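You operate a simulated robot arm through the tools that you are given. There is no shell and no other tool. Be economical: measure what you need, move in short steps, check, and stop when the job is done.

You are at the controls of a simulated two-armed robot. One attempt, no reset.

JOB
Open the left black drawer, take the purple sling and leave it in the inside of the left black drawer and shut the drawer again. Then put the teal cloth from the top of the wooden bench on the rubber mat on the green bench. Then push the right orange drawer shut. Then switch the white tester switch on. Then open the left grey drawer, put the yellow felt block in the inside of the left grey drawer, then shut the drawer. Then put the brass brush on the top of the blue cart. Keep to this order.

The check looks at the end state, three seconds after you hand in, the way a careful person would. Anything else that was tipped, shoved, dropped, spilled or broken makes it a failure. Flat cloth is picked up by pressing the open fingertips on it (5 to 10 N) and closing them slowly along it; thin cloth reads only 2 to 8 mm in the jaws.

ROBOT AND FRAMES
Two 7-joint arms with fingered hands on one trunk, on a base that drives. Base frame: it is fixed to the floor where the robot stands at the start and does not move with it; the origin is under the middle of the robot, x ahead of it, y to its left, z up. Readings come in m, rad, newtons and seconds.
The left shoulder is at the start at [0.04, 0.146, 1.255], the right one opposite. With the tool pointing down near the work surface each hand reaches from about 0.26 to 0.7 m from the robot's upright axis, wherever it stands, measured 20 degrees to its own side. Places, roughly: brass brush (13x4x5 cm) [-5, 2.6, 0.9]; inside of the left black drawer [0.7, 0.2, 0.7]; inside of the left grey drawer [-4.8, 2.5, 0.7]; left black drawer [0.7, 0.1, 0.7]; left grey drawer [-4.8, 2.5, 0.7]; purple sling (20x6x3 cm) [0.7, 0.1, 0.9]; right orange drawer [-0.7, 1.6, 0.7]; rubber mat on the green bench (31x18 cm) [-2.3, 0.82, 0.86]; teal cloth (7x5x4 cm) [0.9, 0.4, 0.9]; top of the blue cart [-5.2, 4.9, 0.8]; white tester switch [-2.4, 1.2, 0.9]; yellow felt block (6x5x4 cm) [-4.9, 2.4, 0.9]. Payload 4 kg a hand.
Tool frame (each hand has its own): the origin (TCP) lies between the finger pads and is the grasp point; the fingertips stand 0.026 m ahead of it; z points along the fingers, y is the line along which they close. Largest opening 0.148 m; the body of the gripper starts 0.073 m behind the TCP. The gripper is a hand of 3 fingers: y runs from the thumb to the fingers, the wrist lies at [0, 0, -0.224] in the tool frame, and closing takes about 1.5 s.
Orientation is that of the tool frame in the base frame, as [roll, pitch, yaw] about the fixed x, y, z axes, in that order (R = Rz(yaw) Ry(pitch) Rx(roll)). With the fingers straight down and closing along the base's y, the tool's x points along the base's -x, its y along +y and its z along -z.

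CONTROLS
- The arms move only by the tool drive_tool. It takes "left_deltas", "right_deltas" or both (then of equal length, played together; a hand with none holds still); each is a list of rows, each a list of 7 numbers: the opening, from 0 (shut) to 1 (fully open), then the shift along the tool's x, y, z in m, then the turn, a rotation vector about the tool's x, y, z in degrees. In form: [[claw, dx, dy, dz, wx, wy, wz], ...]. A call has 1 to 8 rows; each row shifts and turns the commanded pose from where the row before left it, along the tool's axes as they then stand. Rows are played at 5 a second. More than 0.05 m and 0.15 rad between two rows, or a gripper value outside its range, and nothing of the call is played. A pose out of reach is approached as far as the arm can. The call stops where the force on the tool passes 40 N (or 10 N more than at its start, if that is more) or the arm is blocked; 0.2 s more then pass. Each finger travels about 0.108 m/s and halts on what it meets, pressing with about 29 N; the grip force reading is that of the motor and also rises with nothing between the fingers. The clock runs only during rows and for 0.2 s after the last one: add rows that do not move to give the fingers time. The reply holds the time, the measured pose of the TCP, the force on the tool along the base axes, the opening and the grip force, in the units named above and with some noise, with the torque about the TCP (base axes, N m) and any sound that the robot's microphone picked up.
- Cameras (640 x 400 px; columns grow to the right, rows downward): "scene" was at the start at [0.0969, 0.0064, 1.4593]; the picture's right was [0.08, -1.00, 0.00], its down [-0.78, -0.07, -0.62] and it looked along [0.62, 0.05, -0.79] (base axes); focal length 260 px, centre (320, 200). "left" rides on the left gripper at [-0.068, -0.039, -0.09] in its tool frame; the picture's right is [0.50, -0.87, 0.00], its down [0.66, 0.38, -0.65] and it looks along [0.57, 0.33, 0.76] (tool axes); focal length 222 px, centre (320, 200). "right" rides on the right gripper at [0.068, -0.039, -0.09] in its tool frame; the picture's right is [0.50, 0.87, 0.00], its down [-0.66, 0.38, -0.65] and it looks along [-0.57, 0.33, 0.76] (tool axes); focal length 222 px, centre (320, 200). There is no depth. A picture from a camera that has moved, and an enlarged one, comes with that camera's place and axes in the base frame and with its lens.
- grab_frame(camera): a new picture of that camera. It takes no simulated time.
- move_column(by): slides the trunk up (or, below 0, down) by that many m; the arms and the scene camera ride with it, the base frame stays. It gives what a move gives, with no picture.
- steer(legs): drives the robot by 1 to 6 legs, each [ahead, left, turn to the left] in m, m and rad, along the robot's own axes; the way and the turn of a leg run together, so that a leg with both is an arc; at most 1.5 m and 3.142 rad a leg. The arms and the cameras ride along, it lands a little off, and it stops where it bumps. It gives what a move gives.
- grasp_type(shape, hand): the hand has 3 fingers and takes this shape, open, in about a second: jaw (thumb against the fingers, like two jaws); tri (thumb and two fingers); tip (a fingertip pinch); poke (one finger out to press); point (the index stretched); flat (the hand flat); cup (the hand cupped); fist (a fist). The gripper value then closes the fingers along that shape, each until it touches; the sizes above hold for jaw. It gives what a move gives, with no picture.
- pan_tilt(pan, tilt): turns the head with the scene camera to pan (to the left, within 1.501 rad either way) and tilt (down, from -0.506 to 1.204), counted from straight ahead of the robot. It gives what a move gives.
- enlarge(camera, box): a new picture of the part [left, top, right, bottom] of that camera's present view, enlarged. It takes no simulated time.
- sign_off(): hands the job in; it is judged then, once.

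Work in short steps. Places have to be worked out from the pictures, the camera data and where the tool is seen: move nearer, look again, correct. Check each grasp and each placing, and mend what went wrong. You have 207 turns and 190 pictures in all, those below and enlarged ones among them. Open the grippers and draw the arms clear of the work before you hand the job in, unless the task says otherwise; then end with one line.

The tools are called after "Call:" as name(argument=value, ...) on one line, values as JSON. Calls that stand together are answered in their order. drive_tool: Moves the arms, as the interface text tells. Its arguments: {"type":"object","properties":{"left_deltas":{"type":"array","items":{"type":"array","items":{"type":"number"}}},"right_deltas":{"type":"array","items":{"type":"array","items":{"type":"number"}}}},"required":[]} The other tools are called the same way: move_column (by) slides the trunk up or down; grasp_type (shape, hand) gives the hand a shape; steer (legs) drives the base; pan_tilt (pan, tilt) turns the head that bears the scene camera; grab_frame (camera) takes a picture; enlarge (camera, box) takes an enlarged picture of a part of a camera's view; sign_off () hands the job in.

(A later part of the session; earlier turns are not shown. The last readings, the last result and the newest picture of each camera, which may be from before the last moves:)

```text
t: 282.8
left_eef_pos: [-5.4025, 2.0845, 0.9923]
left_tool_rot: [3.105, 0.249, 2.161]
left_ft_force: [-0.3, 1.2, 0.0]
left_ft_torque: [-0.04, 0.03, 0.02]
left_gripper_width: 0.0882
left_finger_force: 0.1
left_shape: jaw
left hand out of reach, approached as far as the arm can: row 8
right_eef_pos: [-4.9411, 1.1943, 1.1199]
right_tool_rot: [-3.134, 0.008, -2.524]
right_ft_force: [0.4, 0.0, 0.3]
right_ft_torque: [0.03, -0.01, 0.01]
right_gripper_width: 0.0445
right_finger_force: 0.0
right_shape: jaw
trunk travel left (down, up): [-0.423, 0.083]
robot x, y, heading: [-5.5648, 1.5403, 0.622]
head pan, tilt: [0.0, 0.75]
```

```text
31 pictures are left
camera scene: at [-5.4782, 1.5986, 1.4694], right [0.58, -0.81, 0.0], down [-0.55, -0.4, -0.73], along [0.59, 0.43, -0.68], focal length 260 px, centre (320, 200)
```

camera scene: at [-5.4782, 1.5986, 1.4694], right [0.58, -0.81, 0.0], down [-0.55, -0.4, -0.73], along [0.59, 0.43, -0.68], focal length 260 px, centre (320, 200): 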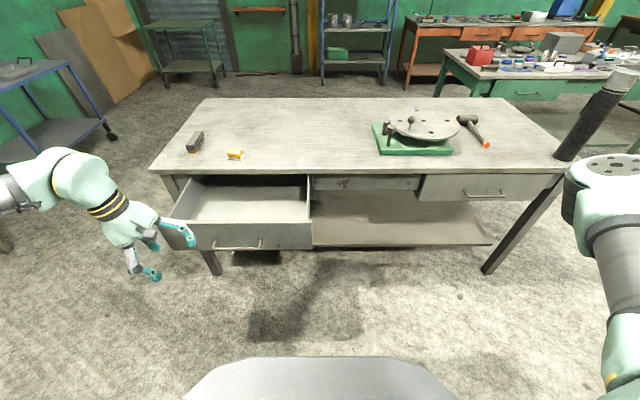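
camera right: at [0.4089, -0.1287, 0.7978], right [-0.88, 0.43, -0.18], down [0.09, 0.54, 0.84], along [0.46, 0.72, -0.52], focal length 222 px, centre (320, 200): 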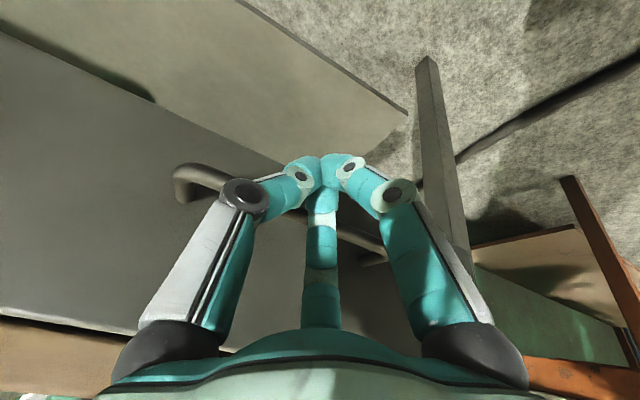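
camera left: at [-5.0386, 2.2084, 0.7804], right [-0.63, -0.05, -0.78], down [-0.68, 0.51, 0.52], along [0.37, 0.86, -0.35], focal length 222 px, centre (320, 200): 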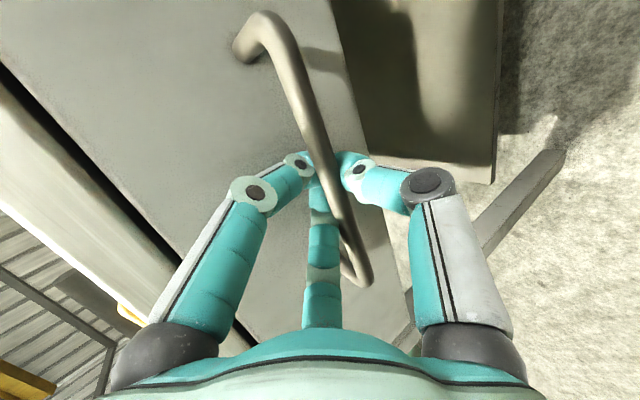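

Hand free. I straighten it, raise the column, and drive forward beside the open drawer to reach the felt block.

Call:
move_column(by=0.075)

Call:
steer(legs=[[0.0, -0.05, 0.004], [0.4, 0, 0]])

Call:
drive_tool(left_deltas=[[0.7, 0, 0, 0, 0, 7.2, 0], [0.7, 0, 0, 0, 0, 7.2, 0], [0.7, 0.01, 0.025, 0, 0, 0, 0], [0.7, 0.01, 0.025, 0, 0, 0, 0], [0.7, 0.01, 0.025, 0, 0, 0, 0], [0.7, 0.01, 0.025, 0, 0, 0, 0], [0.7, 0, 0.025, 0, 0, 0, 0], [0.7, 0, 0, 0, 0, 0, 0]])

Call:
grab_frame(camera="left")

```text
t: 283.9
left_eef_pos: [-5.404, 2.0849, 1.066]
left_tool_rot: [3.107, 0.248, 2.162]
left_ft_force: [-0.4, 1.1, 0.3]
left_ft_torque: [0.02, 0.0, 0.01]
left_gripper_width: 0.0886
left_finger_force: 0.1
left_shape: jaw
right_eef_pos: [-4.9423, 1.1946, 1.195]
right_tool_rot: [-3.133, 0.008, -2.522]
right_ft_force: [-0.7, 0.4, 0.2]
right_ft_torque: [0.03, 0.0, 0.03]
right_gripper_width: 0.0445
right_finger_force: 0.0
right_shape: jaw
trunk travel left (down, up): [-0.498, 0.008]
robot x, y, heading: [-5.5631, 1.5377, 0.626]
head pan, tilt: [0.0, 0.75]
```

```text
t: 286.9
left_eef_pos: [-5.0589, 2.2816, 1.0665]
left_tool_rot: [3.103, 0.246, 2.175]
left_ft_force: [-0.6, 0.0, -0.4]
left_ft_torque: [-0.01, -0.01, -0.01]
left_gripper_width: 0.0881
left_finger_force: 0.1
left_shape: jaw
right_eef_pos: [-4.5862, 1.3966, 1.1958]
right_tool_rot: [-3.134, 0.01, -2.51]
right_ft_force: [-0.1, 0.5, 0.7]
right_ft_torque: [0.01, -0.03, 0.0]
right_gripper_width: 0.0447
right_finger_force: 0.1
right_shape: jaw
trunk travel left (down, up): [-0.498, 0.008]
robot x, y, heading: [-5.2079, 1.7341, 0.637]
head pan, tilt: [0.0, 0.75]
```

```text
t: 288.7
left_eef_pos: [-5.0095, 2.3563, 1.0695]
left_tool_rot: [3.105, -0.003, 2.185]
left_ft_force: [0.2, -0.7, -0.1]
left_ft_torque: [0.01, 0.03, -0.01]
left_gripper_width: 0.1033
left_finger_force: 0.1
left_shape: jaw
left hand out of reach, approached as far as the arm can: row 6, 7
right_eef_pos: [-4.5848, 1.398, 1.1946]
right_tool_rot: [-3.132, 0.008, -2.512]
right_ft_force: [-0.4, -0.5, -0.8]
right_ft_torque: [-0.03, 0.0, -0.01]
right_gripper_width: 0.0445
right_finger_force: 0.0
right_shape: jaw
trunk travel left (down, up): [-0.498, 0.008]
robot x, y, heading: [-5.21, 1.7354, 0.64]
head pan, tilt: [0.0, 0.75]
```

```text
30 pictures are left
camera left: at [-5.0044, 2.2788, 1.1568], right [-1.0, -0.09, -0.03], down [-0.09, 0.74, 0.67], along [-0.04, 0.67, -0.74], focal length 222 px, centre (320, 200)
```

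left: 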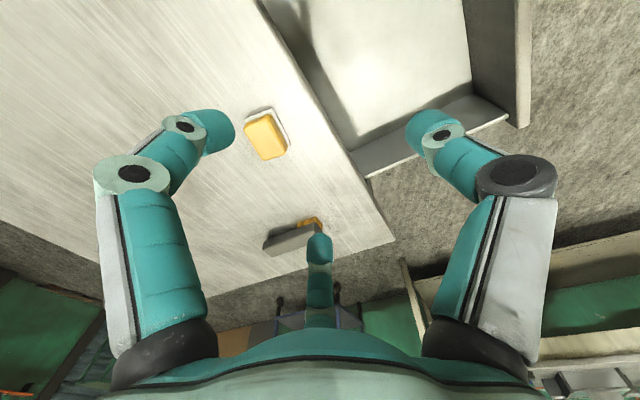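

The felt block is at [-4.938, 2.418], with its long side left-right. I tilt the hand 15° forward for extra reach, align yaw by 10°, and move over it.

Call:
drive_tool(left_deltas=[[0.7, 0, 0, 0, -5, 0, 3.3], [0.7, 0, 0, 0, -5, 0, 3.3], [0.7, 0, 0, 0, -5, 0, 3.3], [0.7, 0, 0.02, 0.005, 0, 0, 0], [0.7, 0, 0.02, 0.005, 0, 0, 0], [0.7, 0, 0.02, 0.005, 0, 0, 0], [0.7, 0, 0.02, 0.005, 0, 0, 0], [0.7, 0, 0, 0, 0, 0, 0]])

```text
t: 290.5
left_eef_pos: [-4.9546, 2.383, 1.0693]
left_tool_rot: [2.846, -0.033, 2.013]
left_ft_force: [0.9, 1.1, 0.3]
left_ft_torque: [0.01, 0.0, -0.01]
left_gripper_width: 0.1034
left_finger_force: 0.1
left_shape: jaw
left hand out of reach, approached as far as the arm can: row 7
right_eef_pos: [-4.5855, 1.3991, 1.1951]
right_tool_rot: [-3.131, 0.007, -2.512]
right_ft_force: [0.9, -0.6, -0.1]
right_ft_torque: [-0.02, 0.01, -0.02]
right_gripper_width: 0.0444
right_finger_force: 0.0
right_shape: jaw
trunk travel left (down, up): [-0.498, 0.008]
robot x, y, heading: [-5.2071, 1.7335, 0.641]
head pan, tilt: [0.0, 0.75]
```

I use the base for the last 3 cm, then lower with the column.

Call:
steer(legs=[[0.03, 0.018, 0]])

Call:
move_column(by=-0.11)

Call:
grab_frame(camera="left")

```text
t: 291.4
left_eef_pos: [-4.9436, 2.4069, 1.076]
left_tool_rot: [2.841, -0.037, 2.013]
left_ft_force: [-0.2, -0.6, 0.3]
left_ft_torque: [0.05, -0.02, -0.01]
left_gripper_width: 0.1032
left_finger_force: 0.0
left_shape: jaw
right_eef_pos: [-4.5761, 1.4223, 1.1961]
right_tool_rot: [-3.136, 0.016, -2.514]
right_ft_force: [-0.2, -1.1, 0.1]
right_ft_torque: [0.03, -0.02, -0.01]
right_gripper_width: 0.0444
right_finger_force: 0.0
right_shape: jaw
trunk travel left (down, up): [-0.498, 0.008]
robot x, y, heading: [-5.1976, 1.7655, 0.635]
head pan, tilt: [0.0, 0.75]
```

```text
t: 292.8
left_eef_pos: [-4.9417, 2.415, 0.9612]
left_tool_rot: [2.846, -0.03, 2.015]
left_ft_force: [-0.3, -0.4, 1.5]
left_ft_torque: [-0.02, 0.0, 0.0]
left_gripper_width: 0.1031
left_finger_force: 0.0
left_shape: jaw
right_eef_pos: [-4.5711, 1.4299, 1.0846]
right_tool_rot: [-3.13, 0.009, -2.513]
right_ft_force: [0.5, 0.0, -0.8]
right_ft_torque: [-0.02, 0.01, -0.01]
right_gripper_width: 0.0445
right_finger_force: 0.1
right_shape: jaw
trunk travel left (down, up): [-0.388, 0.118]
robot x, y, heading: [-5.1959, 1.7632, 0.635]
head pan, tilt: [0.0, 0.75]
```

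```text
29 pictures are left
camera left: at [-4.9685, 2.3259, 1.0334], right [-0.97, 0.1, -0.24], down [-0.12, 0.64, 0.76], along [0.23, 0.76, -0.61], focal length 222 px, centre (320, 200)
```

left: 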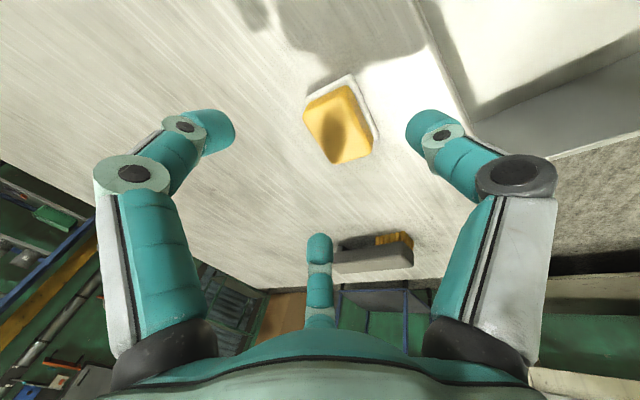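

The felt sits centred in the open jaw. I lower 6 cm with the column.

Call:
move_column(by=-0.062)

```text
t: 293.8
left_eef_pos: [-4.9419, 2.4152, 0.8981]
left_tool_rot: [2.845, -0.032, 2.016]
left_ft_force: [0.0, -0.3, -0.8]
left_ft_torque: [0.01, 0.0, -0.01]
left_gripper_width: 0.1033
left_finger_force: 0.1
left_shape: jaw
right_eef_pos: [-4.5718, 1.4306, 1.0229]
right_tool_rot: [-3.134, 0.009, -2.515]
right_ft_force: [1.0, -0.1, -0.1]
right_ft_torque: [0.01, 0.02, 0.03]
right_gripper_width: 0.0444
right_finger_force: 0.0
right_shape: jaw
trunk travel left (down, up): [-0.326, 0.18]
robot x, y, heading: [-5.1991, 1.7644, 0.637]
head pan, tilt: [0.0, 0.75]
```

Call:
move_column(by=-0.01)

Call:
drive_tool(left_deltas=[[0.55, 0, 0, 0, 0, 0, 0], [0.4, 0, 0, 0, 0, 0, 0], [0.25, 0, 0, 0, 0, 0, 0], [0.1, 0, 0, 0, 0, 0, 0], [0, 0, 0, 0, 0, 0, 0], [0, 0, 0, 0, 0, 0, 0], [0, 0, 0, 0, 0, 0, 0]])

Call:
move_column(by=0.06)

Call:
grab_frame(camera="left")

```text
t: 294.4
left_eef_pos: [-4.9426, 2.4134, 0.8927]
left_tool_rot: [2.839, -0.033, 2.015]
left_ft_force: [-5.2, 1.1, 22.8]
left_ft_torque: [-0.59, 1.3, -0.2]
left_gripper_width: 0.1028
left_finger_force: 0.0
left_shape: jaw
right_eef_pos: [-4.5734, 1.4282, 1.0135]
right_tool_rot: [-3.132, 0.012, -2.512]
right_ft_force: [-0.6, 0.6, 0.6]
right_ft_torque: [0.0, -0.02, -0.02]
right_gripper_width: 0.0445
right_finger_force: 0.1
right_shape: jaw
trunk travel left (down, up): [-0.316, 0.19]
robot x, y, heading: [-5.1967, 1.7676, 0.637]
head pan, tilt: [0.0, 0.75]
```

```text
t: 296.0
left_eef_pos: [-4.9423, 2.4146, 0.8883]
left_tool_rot: [2.848, -0.031, 2.013]
left_ft_force: [0.2, 0.4, 0.7]
left_ft_torque: [0.03, 0.01, 0.01]
left_gripper_width: 0.0494
left_finger_force: 28.2
left_shape: jaw
right_eef_pos: [-4.5722, 1.4295, 1.0124]
right_tool_rot: [-3.133, 0.008, -2.514]
right_ft_force: [-0.6, 0.2, 0.2]
right_ft_torque: [0.01, 0.06, -0.01]
right_gripper_width: 0.0443
right_finger_force: 0.0
right_shape: jaw
trunk travel left (down, up): [-0.316, 0.19]
robot x, y, heading: [-5.197, 1.7674, 0.641]
head pan, tilt: [0.0, 0.75]
```

```text
t: 297.0
left_eef_pos: [-4.9424, 2.4157, 0.9488]
left_tool_rot: [2.846, -0.03, 2.015]
left_ft_force: [0.0, -0.6, -1.1]
left_ft_torque: [0.02, 0.02, -0.04]
left_gripper_width: 0.0495
left_finger_force: 28.5
left_shape: jaw
right_eef_pos: [-4.5721, 1.4303, 1.0725]
right_tool_rot: [-3.134, 0.01, -2.512]
right_ft_force: [0.7, 0.0, -0.4]
right_ft_torque: [0.0, -0.01, 0.02]
right_gripper_width: 0.0445
right_finger_force: 0.0
right_shape: jaw
trunk travel left (down, up): [-0.376, 0.13]
robot x, y, heading: [-5.1947, 1.7743, 0.637]
head pan, tilt: [0.0, 0.75]
```

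```text
28 pictures are left
camera left: at [-4.9686, 2.3258, 1.0214], right [-0.97, 0.1, -0.24], down [-0.12, 0.64, 0.76], along [0.23, 0.76, -0.61], focal length 222 px, centre (320, 200)
```

left: 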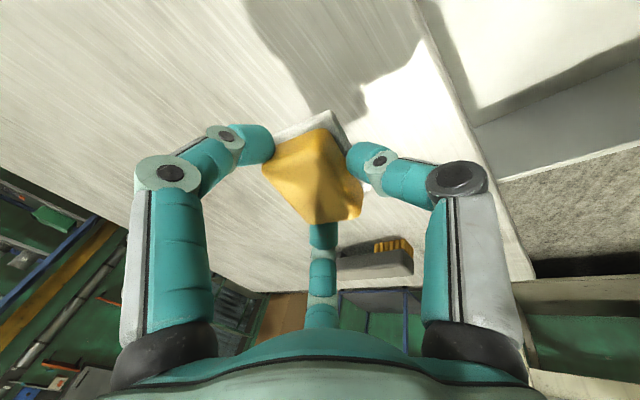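

The felt block is held. I back up 19 cm to bring it over the open drawer and lower with the column.

Call:
steer(legs=[[-0.185, -0.01, -0.008]])

Call:
move_column(by=-0.1)

Call:
grab_frame(camera="scene")

```text
t: 298.5
left_eef_pos: [-5.0816, 2.2958, 0.9486]
left_tool_rot: [2.85, -0.031, 2.008]
left_ft_force: [-1.0, -0.6, -1.3]
left_ft_torque: [-0.04, 0.0, 0.02]
left_gripper_width: 0.0495
left_finger_force: 29.4
left_shape: jaw
right_eef_pos: [-4.7166, 1.3102, 1.0737]
right_tool_rot: [-3.135, 0.008, -2.518]
right_ft_force: [-0.5, 0.8, -0.5]
right_ft_torque: [0.0, -0.01, -0.03]
right_gripper_width: 0.0444
right_finger_force: 0.1
right_shape: jaw
trunk travel left (down, up): [-0.376, 0.13]
robot x, y, heading: [-5.3431, 1.6514, 0.633]
head pan, tilt: [0.0, 0.75]
```

```text
t: 299.9
left_eef_pos: [-5.0834, 2.295, 0.8499]
left_tool_rot: [2.847, -0.031, 2.008]
left_ft_force: [0.3, -0.1, -0.9]
left_ft_torque: [0.01, 0.0, -0.01]
left_gripper_width: 0.0498
left_finger_force: 28.5
left_shape: jaw
right_eef_pos: [-4.7183, 1.3089, 0.974]
right_tool_rot: [-3.133, 0.01, -2.517]
right_ft_force: [0.1, -0.5, -0.7]
right_ft_torque: [-0.04, 0.0, 0.02]
right_gripper_width: 0.0444
right_finger_force: 0.0
right_shape: jaw
trunk travel left (down, up): [-0.276, 0.23]
robot x, y, heading: [-5.3429, 1.6458, 0.628]
head pan, tilt: [0.0, 0.75]
```

```text
27 pictures are left
camera scene: at [-5.2576, 1.7089, 1.3223], right [0.59, -0.81, 0.0], down [-0.55, -0.4, -0.73], along [0.59, 0.43, -0.68], focal length 260 px, centre (320, 200)
```

scene: 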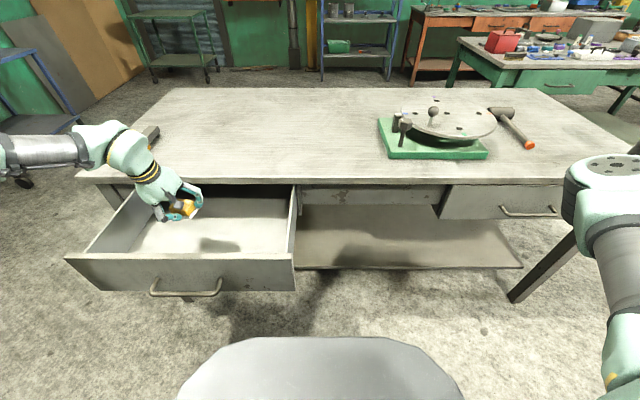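

Well inside the drawer outline. I lower 12 cm more and check force.

Call:
move_column(by=-0.12)

```text
t: 301.4
left_eef_pos: [-5.083, 2.2947, 0.7291]
left_tool_rot: [2.847, -0.032, 2.009]
left_ft_force: [0.6, -0.3, -1.5]
left_ft_torque: [0.0, 0.02, 0.0]
left_gripper_width: 0.0493
left_finger_force: 29.3
left_shape: jaw
right_eef_pos: [-4.7175, 1.3077, 0.8532]
right_tool_rot: [-3.133, 0.008, -2.516]
right_ft_force: [-1.1, 0.1, 1.0]
right_ft_torque: [0.03, -0.03, 0.01]
right_gripper_width: 0.0446
right_finger_force: 0.1
right_shape: jaw
trunk travel left (down, up): [-0.156, 0.35]
robot x, y, heading: [-5.3429, 1.6461, 0.63]
head pan, tilt: [0.0, 0.75]
```

Call:
move_column(by=-0.012)

Call:
drive_tool(left_deltas=[[0.2, 0, 0, 0, 0, 0, 0], [0.4, 0, 0, 0, 0, 0, 0], [0.55, 0, 0, 0, 0, 0, 0], [0.6, 0, 0, 0, 0, 0, 0], [0.6, 0, 0, 0, 0, 0, 0]])

Call:
move_column(by=0.25)

Call:
grab_frame(camera="scene")

```text
t: 302.0
left_eef_pos: [-5.0821, 2.2951, 0.7206]
left_tool_rot: [2.844, -0.033, 2.008]
left_ft_force: [-0.2, 0.6, 7.2]
left_ft_torque: [-0.02, 0.04, -0.04]
left_gripper_width: 0.0502
left_finger_force: 29.5
left_shape: jaw
right_eef_pos: [-4.7175, 1.3076, 0.8406]
right_tool_rot: [-3.133, 0.012, -2.517]
right_ft_force: [0.5, 0.1, 0.7]
right_ft_torque: [-0.06, -0.01, -0.02]
right_gripper_width: 0.0446
right_finger_force: 0.1
right_shape: jaw
trunk travel left (down, up): [-0.144, 0.362]
robot x, y, heading: [-5.3423, 1.6495, 0.633]
head pan, tilt: [0.0, 0.75]
```

```text
t: 303.2
left_eef_pos: [-5.081, 2.2947, 0.7196]
left_tool_rot: [2.845, -0.032, 2.009]
left_ft_force: [2.4, 0.5, 13.6]
left_ft_torque: [-0.27, 0.27, 0.07]
left_gripper_width: 0.0803
left_finger_force: 0.0
left_shape: jaw
right_eef_pos: [-4.7167, 1.3071, 0.8421]
right_tool_rot: [-3.132, 0.01, -2.515]
right_ft_force: [0.6, -0.5, 0.9]
right_ft_torque: [0.01, -0.01, 0.01]
right_gripper_width: 0.0443
right_finger_force: 0.1
right_shape: jaw
trunk travel left (down, up): [-0.144, 0.362]
robot x, y, heading: [-5.3406, 1.6461, 0.629]
head pan, tilt: [0.0, 0.75]
```

```text
t: 305.7
left_eef_pos: [-5.0817, 2.2943, 0.9668]
left_tool_rot: [2.847, -0.032, 2.009]
left_ft_force: [-0.2, -0.6, 1.2]
left_ft_torque: [-0.01, -0.01, 0.03]
left_gripper_width: 0.0884
left_finger_force: 0.1
left_shape: jaw
right_eef_pos: [-4.719, 1.3084, 1.0908]
right_tool_rot: [-3.132, 0.008, -2.516]
right_ft_force: [0.0, 0.0, -0.1]
right_ft_torque: [-0.01, 0.01, 0.0]
right_gripper_width: 0.0448
right_finger_force: 0.1
right_shape: jaw
trunk travel left (down, up): [-0.394, 0.112]
robot x, y, heading: [-5.3426, 1.6459, 0.627]
head pan, tilt: [0.0, 0.75]
```

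```text
26 pictures are left
camera scene: at [-5.2573, 1.709, 1.4399], right [0.59, -0.81, 0.0], down [-0.55, -0.4, -0.73], along [0.59, 0.43, -0.68], focal length 260 px, centre (320, 200)
```

scene: 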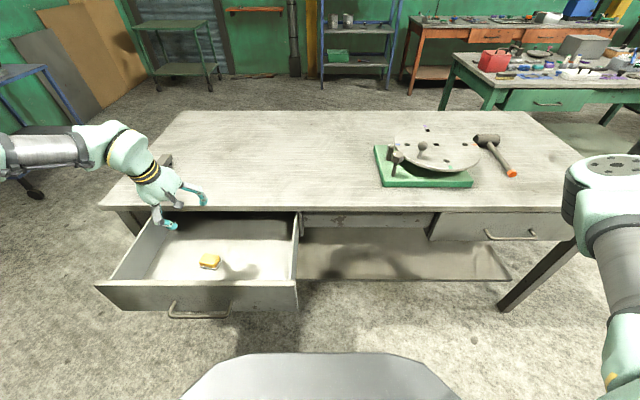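

The felt block lies in the drawer. Before lowering in front of the handle I bring the right hand inward so it clears the side stand, then back off.

Call:
drive_tool(left_deltas=[[0, 0, 0, 0, 0, 0, 0], [0, 0, 0, 0, 0, 0, 0], [0, 0, 0, 0, 0, 0, 0], [0, 0, 0, 0, 0, 0, 0], [0, 0, 0, 0, 0, 0, 0], [0, 0, 0, 0, 0, 0, 0], [0, 0, 0, 0, 0, 0, 0], [0, 0, 0, 0, 0, 0, 0]], right_deltas=[[0.3, -0.012, 0.034, -0.01, 0, 0, 0], [0.3, -0.012, 0.034, -0.01, 0, 0, 0], [0.3, -0.012, 0.034, -0.01, 0, 0, 0], [0.3, -0.012, 0.034, -0.01, 0, 0, 0], [0.3, -0.012, 0.034, 0, 0, 0, 0], [0.3, -0.012, 0.034, 0, 0, 0, 0], [0.3, -0.012, 0.034, 0, 0, 0, 0], [0.3, -0.012, 0.034, 0, 0, 0, 0]])

Call:
steer(legs=[[-0.33, -0.02, 0]])

Call:
move_column(by=-0.225)

Call:
grab_frame(camera="scene")

```text
t: 307.5
left_eef_pos: [-5.0837, 2.2955, 0.9659]
left_tool_rot: [2.848, -0.029, 2.009]
left_ft_force: [0.2, 0.0, -0.1]
left_ft_torque: [0.0, 0.0, 0.01]
left_gripper_width: 0.0003
left_finger_force: 29.0
left_shape: jaw
right_eef_pos: [-4.7987, 1.5842, 1.1294]
right_tool_rot: [-3.131, 0.009, -2.517]
right_ft_force: [0.0, -0.1, -0.1]
right_ft_torque: [-0.01, -0.02, 0.04]
right_gripper_width: 0.0447
right_finger_force: 0.1
right_shape: jaw
trunk travel left (down, up): [-0.394, 0.112]
robot x, y, heading: [-5.3414, 1.6488, 0.629]
head pan, tilt: [0.0, 0.75]
```

```text
t: 309.7
left_eef_pos: [-5.3373, 2.0864, 0.9655]
left_tool_rot: [2.849, -0.031, 2.014]
left_ft_force: [0.0, -0.1, -0.1]
left_ft_torque: [0.0, 0.0, 0.02]
left_gripper_width: 0.0001
left_finger_force: 29.0
left_shape: jaw
right_eef_pos: [-5.0499, 1.3765, 1.1276]
right_tool_rot: [-3.133, 0.009, -2.511]
right_ft_force: [0.0, -0.6, -0.3]
right_ft_torque: [-0.03, 0.0, 0.01]
right_gripper_width: 0.0446
right_finger_force: 0.0
right_shape: jaw
trunk travel left (down, up): [-0.394, 0.112]
robot x, y, heading: [-5.5915, 1.4394, 0.64]
head pan, tilt: [0.0, 0.75]
```

```text
t: 312.1
left_eef_pos: [-5.339, 2.0847, 0.7423]
left_tool_rot: [2.848, -0.031, 2.014]
left_ft_force: [0.3, -0.1, -0.3]
left_ft_torque: [-0.01, -0.01, 0.02]
left_gripper_width: 0.0001
left_finger_force: 28.5
left_shape: jaw
right_eef_pos: [-5.0514, 1.3744, 0.9045]
right_tool_rot: [-3.133, 0.008, -2.511]
right_ft_force: [0.0, 0.2, -0.5]
right_ft_torque: [0.01, 0.0, 0.02]
right_gripper_width: 0.0448
right_finger_force: 0.0
right_shape: jaw
trunk travel left (down, up): [-0.169, 0.337]
robot x, y, heading: [-5.5961, 1.4368, 0.637]
head pan, tilt: [0.0, 0.75]
```

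```text
25 pictures are left
camera scene: at [-5.511, 1.4983, 1.2158], right [0.59, -0.8, 0.0], down [-0.55, -0.41, -0.73], along [0.59, 0.43, -0.68], focal length 260 px, centre (320, 200)
```

scene: 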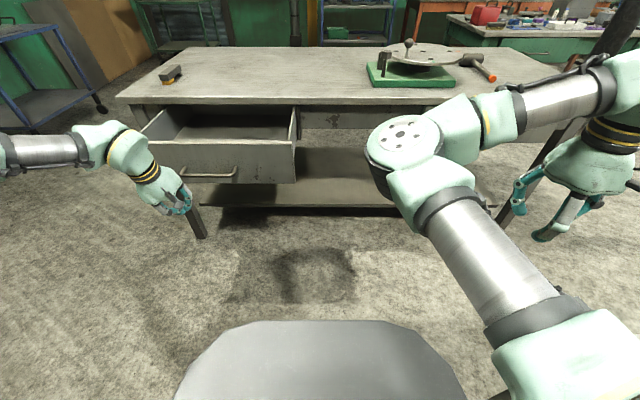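

The closed left hand is in front of the handle. I drive forward to push the drawer in.

Call:
steer(legs=[[0.33, 0, -0.01]])

Call:
steer(legs=[[0.07, 0, 0]])

Call:
grab_frame(camera="scene")

```text
t: 314.3
left_eef_pos: [-5.0683, 2.2734, 0.7433]
left_tool_rot: [2.847, -0.031, 2.0]
left_ft_force: [1.1, -0.1, 0.0]
left_ft_torque: [0.0, 0.0, 0.02]
left_gripper_width: 0.0
left_finger_force: 28.7
left_shape: jaw
right_eef_pos: [-4.7888, 1.5615, 0.9044]
right_tool_rot: [-3.132, 0.008, -2.524]
right_ft_force: [1.4, -1.1, -0.2]
right_ft_torque: [-0.03, 0.06, 0.02]
right_gripper_width: 0.0446
right_finger_force: 0.1
right_shape: jaw
trunk travel left (down, up): [-0.169, 0.337]
robot x, y, heading: [-5.3348, 1.629, 0.621]
head pan, tilt: [0.0, 0.75]
```

```text
t: 315.3
left_eef_pos: [-5.0209, 2.3075, 0.7421]
left_tool_rot: [2.857, -0.027, 2.01]
left_ft_force: [-1.7, -1.5, -0.4]
left_ft_torque: [-0.04, 0.01, 0.0]
left_gripper_width: 0.0001
left_finger_force: 29.2
left_shape: jaw
right_eef_pos: [-4.7383, 1.5975, 0.9032]
right_tool_rot: [-3.133, 0.009, -2.522]
right_ft_force: [0.4, -0.3, 0.3]
right_ft_torque: [0.05, 0.03, 0.0]
right_gripper_width: 0.0444
right_finger_force: 0.0
right_shape: jaw
trunk travel left (down, up): [-0.169, 0.337]
robot x, y, heading: [-5.2787, 1.666, 0.624]
head pan, tilt: [0.0, 0.75]
stopped in leg 1: the force on the tool passed its limit at 51 N (the readings are from after the stop); the commanded pose is now the measured one
```

```text
24 pictures are left
camera scene: at [-5.1975, 1.725, 1.2158], right [0.59, -0.81, 0.0], down [-0.55, -0.4, -0.73], along [0.59, 0.43, -0.68], focal length 260 px, centre (320, 200)
```

scene: 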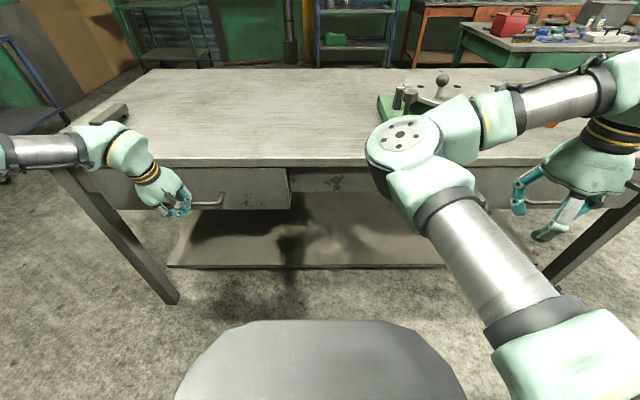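

A hard stop at 51 N and the front looks flush, so the drawer is shut. I back off, raise, and turn the left hand to its natural orientation for the brush.

Call:
steer(legs=[[-0.15, 0, 0]])

Call:
move_column(by=0.3)

Call:
drive_tool(left_deltas=[[0.5, 0, 0, -0.01, 8, 0, 0], [0.5, 0, 0, -0.01, 8, 0, 0], [0.7, 0, 0, 0, 0, 0, -8], [0.7, 0, 0, 0, 0, 0, -8], [0.7, 0, 0, 0, 0, 0, -8], [0.7, 0, 0, 0, 0, 0, -8], [0.7, 0, 0, 0, 0, 0, -8], [0.7, 0, 0, 0, 0, 0, -8]])

Call:
drive_tool(left_deltas=[[0.7, 0, 0, 0, 0, 0, -8], [0.7, 0, 0, 0, 0, 0, -8], [0.7, 0, 0, 0, 0, 0, -8], [0.7, 0, 0, 0, 0, 0, -8], [0.7, 0, 0, 0, 0, 0, -8], [0.7, 0, 0, 0, 0, 0, -7], [0.7, 0, 0, 0, 0, 0, 0]])

Call:
grab_frame(camera="scene")

```text
t: 316.7
left_eef_pos: [-5.1409, 2.2209, 0.7429]
left_tool_rot: [2.854, -0.026, 2.008]
left_ft_force: [0.6, 0.1, -0.6]
left_ft_torque: [-0.02, -0.04, 0.02]
left_gripper_width: 0.0
left_finger_force: 28.8
left_shape: jaw
right_eef_pos: [-4.8596, 1.5104, 0.9038]
right_tool_rot: [-3.132, 0.01, -2.521]
right_ft_force: [0.0, -0.7, 0.5]
right_ft_torque: [0.04, -0.01, -0.02]
right_gripper_width: 0.0446
right_finger_force: 0.1
right_shape: jaw
trunk travel left (down, up): [-0.169, 0.337]
robot x, y, heading: [-5.3987, 1.5783, 0.628]
head pan, tilt: [0.0, 0.75]
```

```text
t: 319.7
left_eef_pos: [-5.1414, 2.2214, 1.0426]
left_tool_rot: [2.855, -0.027, 2.007]
left_ft_force: [-0.6, 0.3, -0.1]
left_ft_torque: [-0.04, -0.04, 0.02]
left_gripper_width: 0.0
left_finger_force: 29.2
left_shape: jaw
right_eef_pos: [-4.8585, 1.511, 1.2037]
right_tool_rot: [-3.132, 0.01, -2.522]
right_ft_force: [0.3, -0.1, 0.6]
right_ft_torque: [0.03, 0.03, 0.01]
right_gripper_width: 0.0445
right_finger_force: 0.0
right_shape: jaw
trunk travel left (down, up): [-0.469, 0.037]
robot x, y, heading: [-5.403, 1.5787, 0.628]
head pan, tilt: [0.0, 0.75]
```

```text
t: 321.5
left_eef_pos: [-5.1833, 2.195, 1.057]
left_tool_rot: [3.006, 0.102, 2.841]
left_ft_force: [0.7, -0.1, -0.1]
left_ft_torque: [0.02, -0.01, 0.0]
left_gripper_width: 0.103
left_finger_force: 0.2
left_shape: jaw
left hand out of reach, approached as far as the arm can: row 1, 2
right_eef_pos: [-4.8597, 1.5106, 1.2046]
right_tool_rot: [-3.132, 0.009, -2.521]
right_ft_force: [-0.1, 0.1, -0.6]
right_ft_torque: [0.02, 0.02, -0.02]
right_gripper_width: 0.0445
right_finger_force: 0.1
right_shape: jaw
trunk travel left (down, up): [-0.469, 0.037]
robot x, y, heading: [-5.405, 1.5795, 0.628]
head pan, tilt: [0.0, 0.75]
```

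```text
t: 323.1
left_eef_pos: [-5.1833, 2.1949, 1.0575]
left_tool_rot: [3.123, 0.166, -2.618]
left_ft_force: [0.8, -0.4, 0.4]
left_ft_torque: [-0.02, 0.01, 0.0]
left_gripper_width: 0.1032
left_finger_force: 0.0
left_shape: jaw
right_eef_pos: [-4.8594, 1.5106, 1.203]
right_tool_rot: [-3.133, 0.007, -2.521]
right_ft_force: [0.5, -0.5, 0.9]
right_ft_torque: [0.01, -0.01, 0.02]
right_gripper_width: 0.0445
right_finger_force: 0.0
right_shape: jaw
trunk travel left (down, up): [-0.469, 0.037]
robot x, y, heading: [-5.4007, 1.5783, 0.623]
head pan, tilt: [0.0, 0.75]
```

```text
23 pictures are left
camera scene: at [-5.3173, 1.6393, 1.5159], right [0.59, -0.81, 0.0], down [-0.55, -0.4, -0.73], along [0.59, 0.43, -0.68], focal length 260 px, centre (320, 200)
```

scene: 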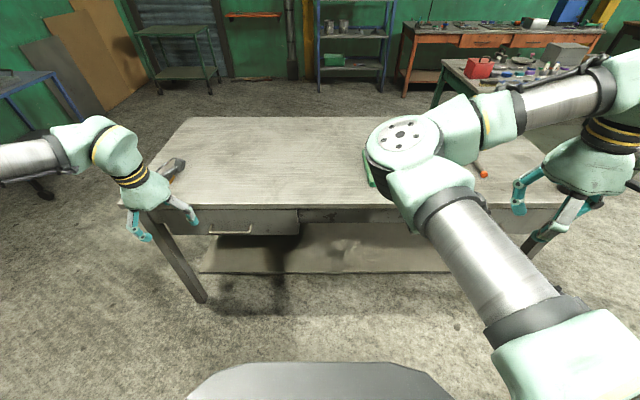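

The drawer is flush. I drive toward the brush: 0.38 ahead and 0.23 left, keeping the hand at 1.06 m.

Call:
steer(legs=[[0, 0.23, 0], [0.37, 0, 0]])

Call:
grab_frame(camera="left")

```text
t: 326.8
left_eef_pos: [-5.0236, 2.6004, 1.0581]
left_tool_rot: [3.123, 0.169, -2.617]
left_ft_force: [-0.2, -0.2, 0.2]
left_ft_torque: [0.01, 0.0, -0.01]
left_gripper_width: 0.1033
left_finger_force: 0.0
left_shape: jaw
right_eef_pos: [-4.6984, 1.916, 1.2046]
right_tool_rot: [-3.133, 0.012, -2.519]
right_ft_force: [0.2, 0.2, -0.7]
right_ft_torque: [0.01, -0.03, 0.02]
right_gripper_width: 0.0446
right_finger_force: 0.0
right_shape: jaw
trunk travel left (down, up): [-0.469, 0.037]
robot x, y, heading: [-5.2386, 1.9848, 0.629]
head pan, tilt: [0.0, 0.75]
```

```text
22 pictures are left
camera left: at [-4.9591, 2.5922, 1.158], right [0.01, -0.99, -0.1], down [-0.84, -0.06, 0.54], along [-0.54, 0.08, -0.84], focal length 222 px, centre (320, 200)
```

left: 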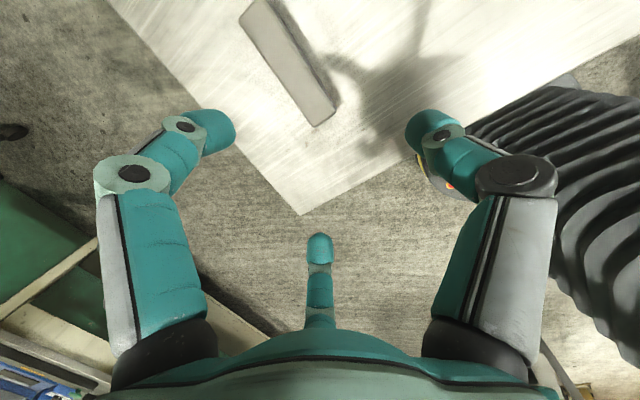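

The brush is centred at [-4.97, 2.648] and runs fore-aft. I step 7 cm forward, square the jaw to it and lower.

Call:
steer(legs=[[0.068, 0.006, 0]])

Call:
drive_tool(left_deltas=[[0.7, 0, 0, 0, 0, 0, -4.5], [0.7, 0, 0, 0, 0, 0, -4.5], [0.7, 0, 0, 0, 0, 0, 0]])

Call:
move_column(by=-0.1)

Call:
grab_frame(camera="left")

```text
t: 327.8
left_eef_pos: [-4.9773, 2.6406, 1.0618]
left_tool_rot: [3.123, 0.174, -2.616]
left_ft_force: [0.0, -0.5, -0.4]
left_ft_torque: [0.0, -0.04, -0.02]
left_gripper_width: 0.1033
left_finger_force: 0.1
left_shape: jaw
right_eef_pos: [-4.6517, 1.9575, 1.2069]
right_tool_rot: [-3.133, 0.017, -2.521]
right_ft_force: [-0.1, -0.3, 0.8]
right_ft_torque: [0.03, -0.05, -0.04]
right_gripper_width: 0.0446
right_finger_force: 0.1
right_shape: jaw
trunk travel left (down, up): [-0.469, 0.037]
robot x, y, heading: [-5.1867, 2.0304, 0.626]
head pan, tilt: [0.0, 0.75]
```

```text
t: 328.6
left_eef_pos: [-4.971, 2.6466, 1.0569]
left_tool_rot: [-3.131, 0.167, -2.455]
left_ft_force: [0.2, 1.0, 0.2]
left_ft_torque: [0.01, 0.02, 0.0]
left_gripper_width: 0.1034
left_finger_force: 0.1
left_shape: jaw
right_eef_pos: [-4.6451, 1.9633, 1.2039]
right_tool_rot: [-3.134, 0.007, -2.522]
right_ft_force: [0.5, 0.6, -0.6]
right_ft_torque: [-0.01, 0.01, -0.04]
right_gripper_width: 0.0445
right_finger_force: 0.1
right_shape: jaw
trunk travel left (down, up): [-0.469, 0.037]
robot x, y, heading: [-5.1903, 2.0279, 0.625]
head pan, tilt: [0.0, 0.75]
```

```text
t: 329.9
left_eef_pos: [-4.9732, 2.645, 0.957]
left_tool_rot: [-3.131, 0.17, -2.454]
left_ft_force: [0.9, 1.1, 0.5]
left_ft_torque: [-0.03, -0.01, 0.0]
left_gripper_width: 0.103
left_finger_force: 0.2
left_shape: jaw
right_eef_pos: [-4.6461, 1.9617, 1.1031]
right_tool_rot: [-3.136, 0.008, -2.519]
right_ft_force: [-0.1, -0.7, 0.0]
right_ft_torque: [0.04, 0.01, -0.02]
right_gripper_width: 0.0444
right_finger_force: 0.0
right_shape: jaw
trunk travel left (down, up): [-0.369, 0.137]
robot x, y, heading: [-5.1877, 2.028, 0.63]
head pan, tilt: [0.0, 0.75]
```

```text
21 pictures are left
camera left: at [-4.9084, 2.6505, 1.0571], right [0.17, -0.98, -0.08], down [-0.83, -0.18, 0.53], along [-0.54, -0.03, -0.84], focal length 222 px, centre (320, 200)
```

left: 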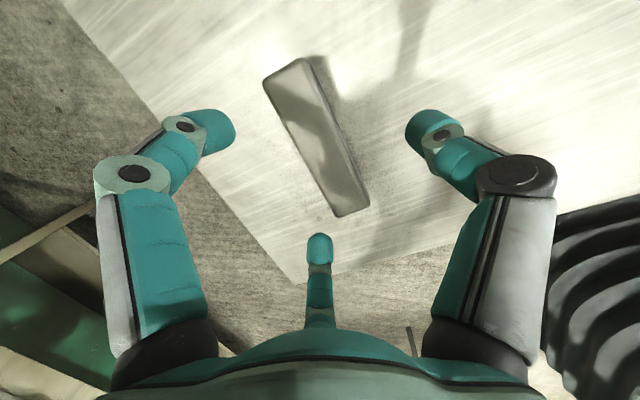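

The brush is between thumb and fingers. I nudge 1.2 cm ahead, lower 6 cm and close.

Call:
drive_tool(left_deltas=[[0.7, -0.012, 0, 0.002, 0, 0, 0], [0.7, 0, 0, 0, 0, 0, 0]])

Call:
move_column(by=-0.06)

Call:
drive_tool(left_deltas=[[0.55, 0, 0, 0, 0, 0, 0], [0.4, 0, 0, 0, 0, 0, 0], [0.25, 0, 0, 0, 0, 0, 0], [0.1, 0, 0, 0, 0, 0, 0], [0, 0, 0, 0, 0, 0, 0], [0, 0, 0, 0, 0, 0, 0], [0, 0, 0, 0, 0, 0, 0]])

Call:
move_column(by=0.08)

Call:
grab_frame(camera="left")

```text
t: 330.5
left_eef_pos: [-4.9633, 2.6547, 0.958]
left_tool_rot: [-3.131, 0.17, -2.454]
left_ft_force: [-0.4, 0.1, 0.7]
left_ft_torque: [-0.01, 0.0, 0.02]
left_gripper_width: 0.1034
left_finger_force: 0.0
left_shape: jaw
right_eef_pos: [-4.6451, 1.9634, 1.1033]
right_tool_rot: [-3.131, 0.009, -2.521]
right_ft_force: [0.2, 0.3, 0.1]
right_ft_torque: [-0.01, 0.03, 0.0]
right_gripper_width: 0.0445
right_finger_force: 0.1
right_shape: jaw
trunk travel left (down, up): [-0.369, 0.137]
robot x, y, heading: [-5.1921, 2.0299, 0.627]
head pan, tilt: [0.0, 0.75]
```

```text
t: 331.5
left_eef_pos: [-4.9627, 2.6534, 0.8969]
left_tool_rot: [-3.129, 0.17, -2.455]
left_ft_force: [-0.5, -0.1, -0.4]
left_ft_torque: [0.06, -0.02, -0.02]
left_gripper_width: 0.1031
left_finger_force: 0.0
left_shape: jaw
right_eef_pos: [-4.6453, 1.9628, 1.0438]
right_tool_rot: [-3.133, 0.009, -2.519]
right_ft_force: [-0.3, -0.2, 0.6]
right_ft_torque: [-0.01, 0.03, 0.03]
right_gripper_width: 0.0444
right_finger_force: 0.1
right_shape: jaw
trunk travel left (down, up): [-0.309, 0.197]
robot x, y, heading: [-5.1832, 2.0301, 0.633]
head pan, tilt: [0.0, 0.75]
```

```text
t: 333.1
left_eef_pos: [-4.9623, 2.6532, 0.8991]
left_tool_rot: [-3.132, 0.17, -2.456]
left_ft_force: [-0.2, 0.4, 0.3]
left_ft_torque: [-0.02, 0.0, 0.05]
left_gripper_width: 0.0356
left_finger_force: 29.1
left_shape: jaw
right_eef_pos: [-4.6455, 1.9613, 1.0429]
right_tool_rot: [-3.132, 0.008, -2.52]
right_ft_force: [-0.8, -0.2, -0.1]
right_ft_torque: [-0.04, 0.05, -0.01]
right_gripper_width: 0.0445
right_finger_force: 0.1
right_shape: jaw
trunk travel left (down, up): [-0.309, 0.197]
robot x, y, heading: [-5.188, 2.0268, 0.625]
head pan, tilt: [0.0, 0.75]
```

```text
t: 334.3
left_eef_pos: [-4.9632, 2.6551, 0.9777]
left_tool_rot: [-3.13, 0.169, -2.455]
left_ft_force: [0.1, -0.1, -0.7]
left_ft_torque: [0.01, 0.0, 0.0]
left_gripper_width: 0.0355
left_finger_force: 28.6
left_shape: jaw
right_eef_pos: [-4.6455, 1.9627, 1.1222]
right_tool_rot: [-3.133, 0.008, -2.52]
right_ft_force: [0.3, -0.9, 1.2]
right_ft_torque: [0.01, 0.04, 0.01]
right_gripper_width: 0.0443
right_finger_force: 0.1
right_shape: jaw
trunk travel left (down, up): [-0.389, 0.117]
robot x, y, heading: [-5.1891, 2.0305, 0.63]
head pan, tilt: [0.0, 0.75]
```

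```text
20 pictures are left
camera left: at [-4.8984, 2.6586, 1.0778], right [0.17, -0.98, -0.08], down [-0.83, -0.18, 0.53], along [-0.54, -0.03, -0.84], focal length 222 px, centre (320, 200)
```

left: 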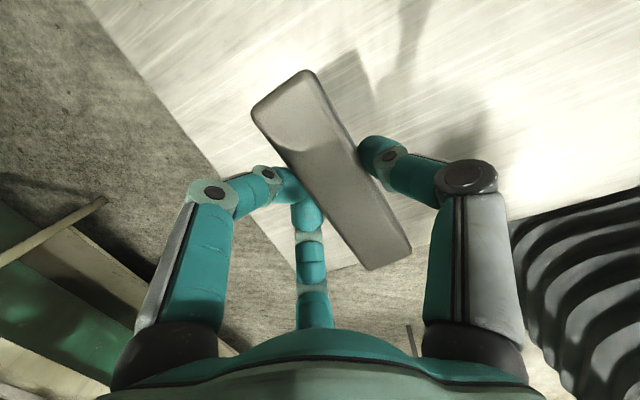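

The brush is held (35.6 mm). I lift, back away from the bench and strafe left toward the blue cart.

Call:
move_column(by=0.08)

Call:
steer(legs=[[-0.3, 0, 0], [0, 1.1, 0]])

Call:
pan_tilt(pan=0.5, tilt=0.55)

Call:
grab_frame(camera="scene")

```text
t: 335.5
left_eef_pos: [-4.9625, 2.6534, 1.0587]
left_tool_rot: [-3.132, 0.169, -2.457]
left_ft_force: [0.0, 0.3, -1.5]
left_ft_torque: [-0.02, -0.02, -0.01]
left_gripper_width: 0.0355
left_finger_force: 29.0
left_shape: jaw
right_eef_pos: [-4.6458, 1.9633, 1.2056]
right_tool_rot: [-3.132, 0.008, -2.519]
right_ft_force: [0.2, 0.5, -1.0]
right_ft_torque: [0.02, -0.01, 0.01]
right_gripper_width: 0.0446
right_finger_force: 0.0
right_shape: jaw
trunk travel left (down, up): [-0.469, 0.037]
robot x, y, heading: [-5.1839, 2.0293, 0.633]
head pan, tilt: [0.0, 0.75]
```

```text
t: 342.7
left_eef_pos: [-5.8514, 3.3619, 1.058]
left_tool_rot: [-3.13, 0.171, -2.453]
left_ft_force: [0.0, -0.5, -0.5]
left_ft_torque: [0.01, 0.0, 0.01]
left_gripper_width: 0.0351
left_finger_force: 29.1
left_shape: jaw
right_eef_pos: [-5.5328, 2.6712, 1.204]
right_tool_rot: [-3.135, 0.009, -2.518]
right_ft_force: [-0.1, -0.7, 0.1]
right_ft_torque: [0.02, -0.01, -0.02]
right_gripper_width: 0.0443
right_finger_force: 0.1
right_shape: jaw
trunk travel left (down, up): [-0.469, 0.037]
robot x, y, heading: [-6.0774, 2.7385, 0.634]
head pan, tilt: [0.0, 0.75]
```

```text
t: 343.7
left_eef_pos: [-5.8518, 3.3635, 1.0579]
left_tool_rot: [-3.131, 0.17, -2.454]
left_ft_force: [0.0, 0.3, -1.5]
left_ft_torque: [0.04, 0.02, -0.01]
left_gripper_width: 0.0354
left_finger_force: 29.1
left_shape: jaw
right_eef_pos: [-5.5342, 2.6737, 1.2045]
right_tool_rot: [-3.132, 0.01, -2.516]
right_ft_force: [0.0, 0.0, 0.7]
right_ft_torque: [-0.03, 0.03, 0.01]
right_gripper_width: 0.0444
right_finger_force: 0.1
right_shape: jaw
trunk travel left (down, up): [-0.469, 0.037]
robot x, y, heading: [-6.0767, 2.7377, 0.633]
head pan, tilt: [0.499, 0.55]
```

```text
19 pictures are left
camera scene: at [-6.0201, 2.8306, 1.5332], right [0.9, -0.43, 0.0], down [-0.22, -0.47, -0.85], along [0.36, 0.77, -0.52], focal length 260 px, centre (320, 200)
```

scene: 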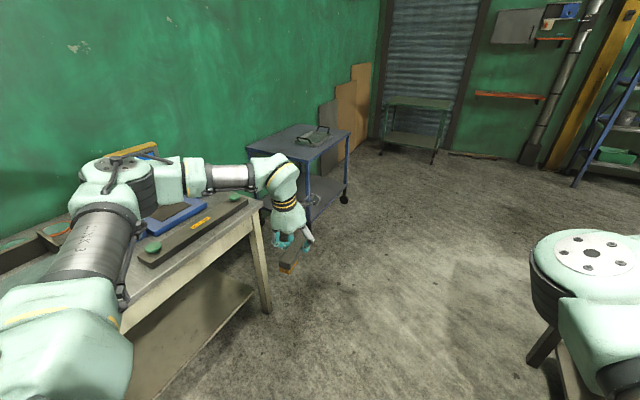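

The cart top spans about x' −1.8…−0.95, y' 6.7…7.3 with a tray-like object mid-top. I drive past the wall bench, then turn left to face the cart.

Call:
steer(legs=[[1.5, 0, -0.005], [0.4, 0, 0]])

Call:
steer(legs=[[0, 0, 1.56]])

Call:
pan_tilt(pan=0.1, tilt=0.7)

Call:
grab_frame(camera="scene")

```text
t: 353.1
left_eef_pos: [-4.3669, 4.5103, 1.0589]
left_tool_rot: [-3.131, 0.171, -2.422]
left_ft_force: [-0.2, -0.1, -1.0]
left_ft_torque: [-0.01, -0.02, 0.0]
left_gripper_width: 0.0357
left_finger_force: 28.4
left_shape: jaw
right_eef_pos: [-4.0268, 3.829, 1.2055]
right_tool_rot: [-3.132, 0.011, -2.486]
right_ft_force: [-0.3, 0.6, -0.8]
right_ft_torque: [-0.01, -0.02, -0.02]
right_gripper_width: 0.0444
right_finger_force: 0.1
right_shape: jaw
trunk travel left (down, up): [-0.469, 0.037]
robot x, y, heading: [-4.5717, 3.8781, 0.662]
head pan, tilt: [0.499, 0.55]
```

```text
t: 357.5
left_eef_pos: [-5.211, 4.0535, 1.0591]
left_tool_rot: [-3.131, 0.168, -0.807]
left_ft_force: [0.4, -0.5, -1.3]
left_ft_torque: [0.01, 0.02, 0.0]
left_gripper_width: 0.0354
left_finger_force: 28.7
left_shape: jaw
right_eef_pos: [-4.5483, 4.425, 1.2045]
right_tool_rot: [-3.133, 0.008, -0.869]
right_ft_force: [0.2, -0.9, 0.1]
right_ft_torque: [-0.02, 0.01, -0.03]
right_gripper_width: 0.0444
right_finger_force: 0.2
right_shape: jaw
trunk travel left (down, up): [-0.469, 0.037]
robot x, y, heading: [-4.5682, 3.8771, 2.278]
head pan, tilt: [0.499, 0.55]
```

```text
t: 358.3
left_eef_pos: [-5.2131, 4.0529, 1.0578]
left_tool_rot: [-3.131, 0.169, -0.808]
left_ft_force: [0.4, -0.1, -0.8]
left_ft_torque: [0.01, 0.04, -0.03]
left_gripper_width: 0.0354
left_finger_force: 28.6
left_shape: jaw
right_eef_pos: [-4.5494, 4.4233, 1.2045]
right_tool_rot: [-3.134, 0.01, -0.869]
right_ft_force: [-0.1, 0.2, -0.5]
right_ft_torque: [0.01, 0.03, -0.02]
right_gripper_width: 0.0445
right_finger_force: 0.0
right_shape: jaw
trunk travel left (down, up): [-0.469, 0.037]
robot x, y, heading: [-4.5721, 3.8776, 2.28]
head pan, tilt: [0.099, 0.7]
```

```text
18 pictures are left
camera scene: at [-4.6446, 3.9516, 1.5201], right [0.69, 0.72, 0.0], down [0.47, -0.44, -0.76], along [-0.55, 0.53, -0.64], focal length 260 px, centre (320, 200)
```

scene: 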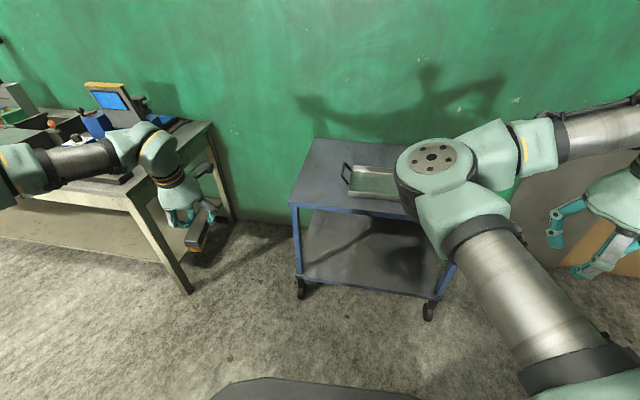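

The free strip on the cart's left side is about x' −1.73…−1.51. I align heading and drive in so the left hand comes over it.

Call:
steer(legs=[[0, 0, -0.08], [0, -0.19, 0], [0.42, 0, 0]])

Call:
grab_frame(camera="scene")

Call:
grab_frame(camera="left")

```text
t: 362.6
left_eef_pos: [-5.2921, 4.5479, 1.0591]
left_tool_rot: [-3.129, 0.172, -0.878]
left_ft_force: [-0.5, -0.3, -0.7]
left_ft_torque: [-0.02, 0.02, -0.01]
left_gripper_width: 0.0354
left_finger_force: 29.3
left_shape: jaw
right_eef_pos: [-4.6039, 4.8716, 1.2046]
right_tool_rot: [-3.132, 0.013, -0.941]
right_ft_force: [0.4, -0.2, 0.8]
right_ft_torque: [0.01, 0.02, 0.0]
right_gripper_width: 0.0443
right_finger_force: 0.0
right_shape: jaw
trunk travel left (down, up): [-0.469, 0.037]
robot x, y, heading: [-4.6679, 4.3291, 2.214]
head pan, tilt: [0.099, 0.7]
```

```text
17 pictures are left
camera scene: at [-4.7331, 4.4064, 1.5203], right [0.74, 0.67, 0.0], down [0.43, -0.48, -0.77], along [-0.51, 0.57, -0.64], focal length 260 px, centre (320, 200)
```

scene: 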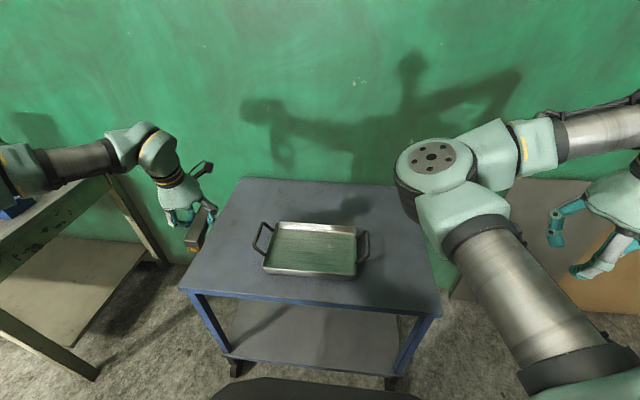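

```text
16 pictures are left
camera left: at [-5.296, 4.6138, 1.1598], right [0.98, 0.17, -0.08], down [0.19, -0.83, 0.53], along [0.03, -0.53, -0.84], focal length 222 px, centre (320, 200)
```

left: 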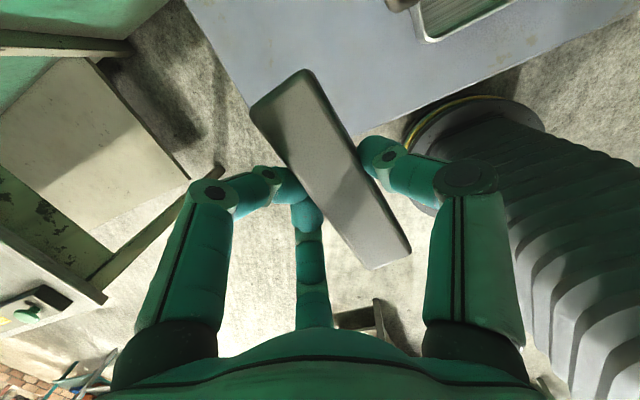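

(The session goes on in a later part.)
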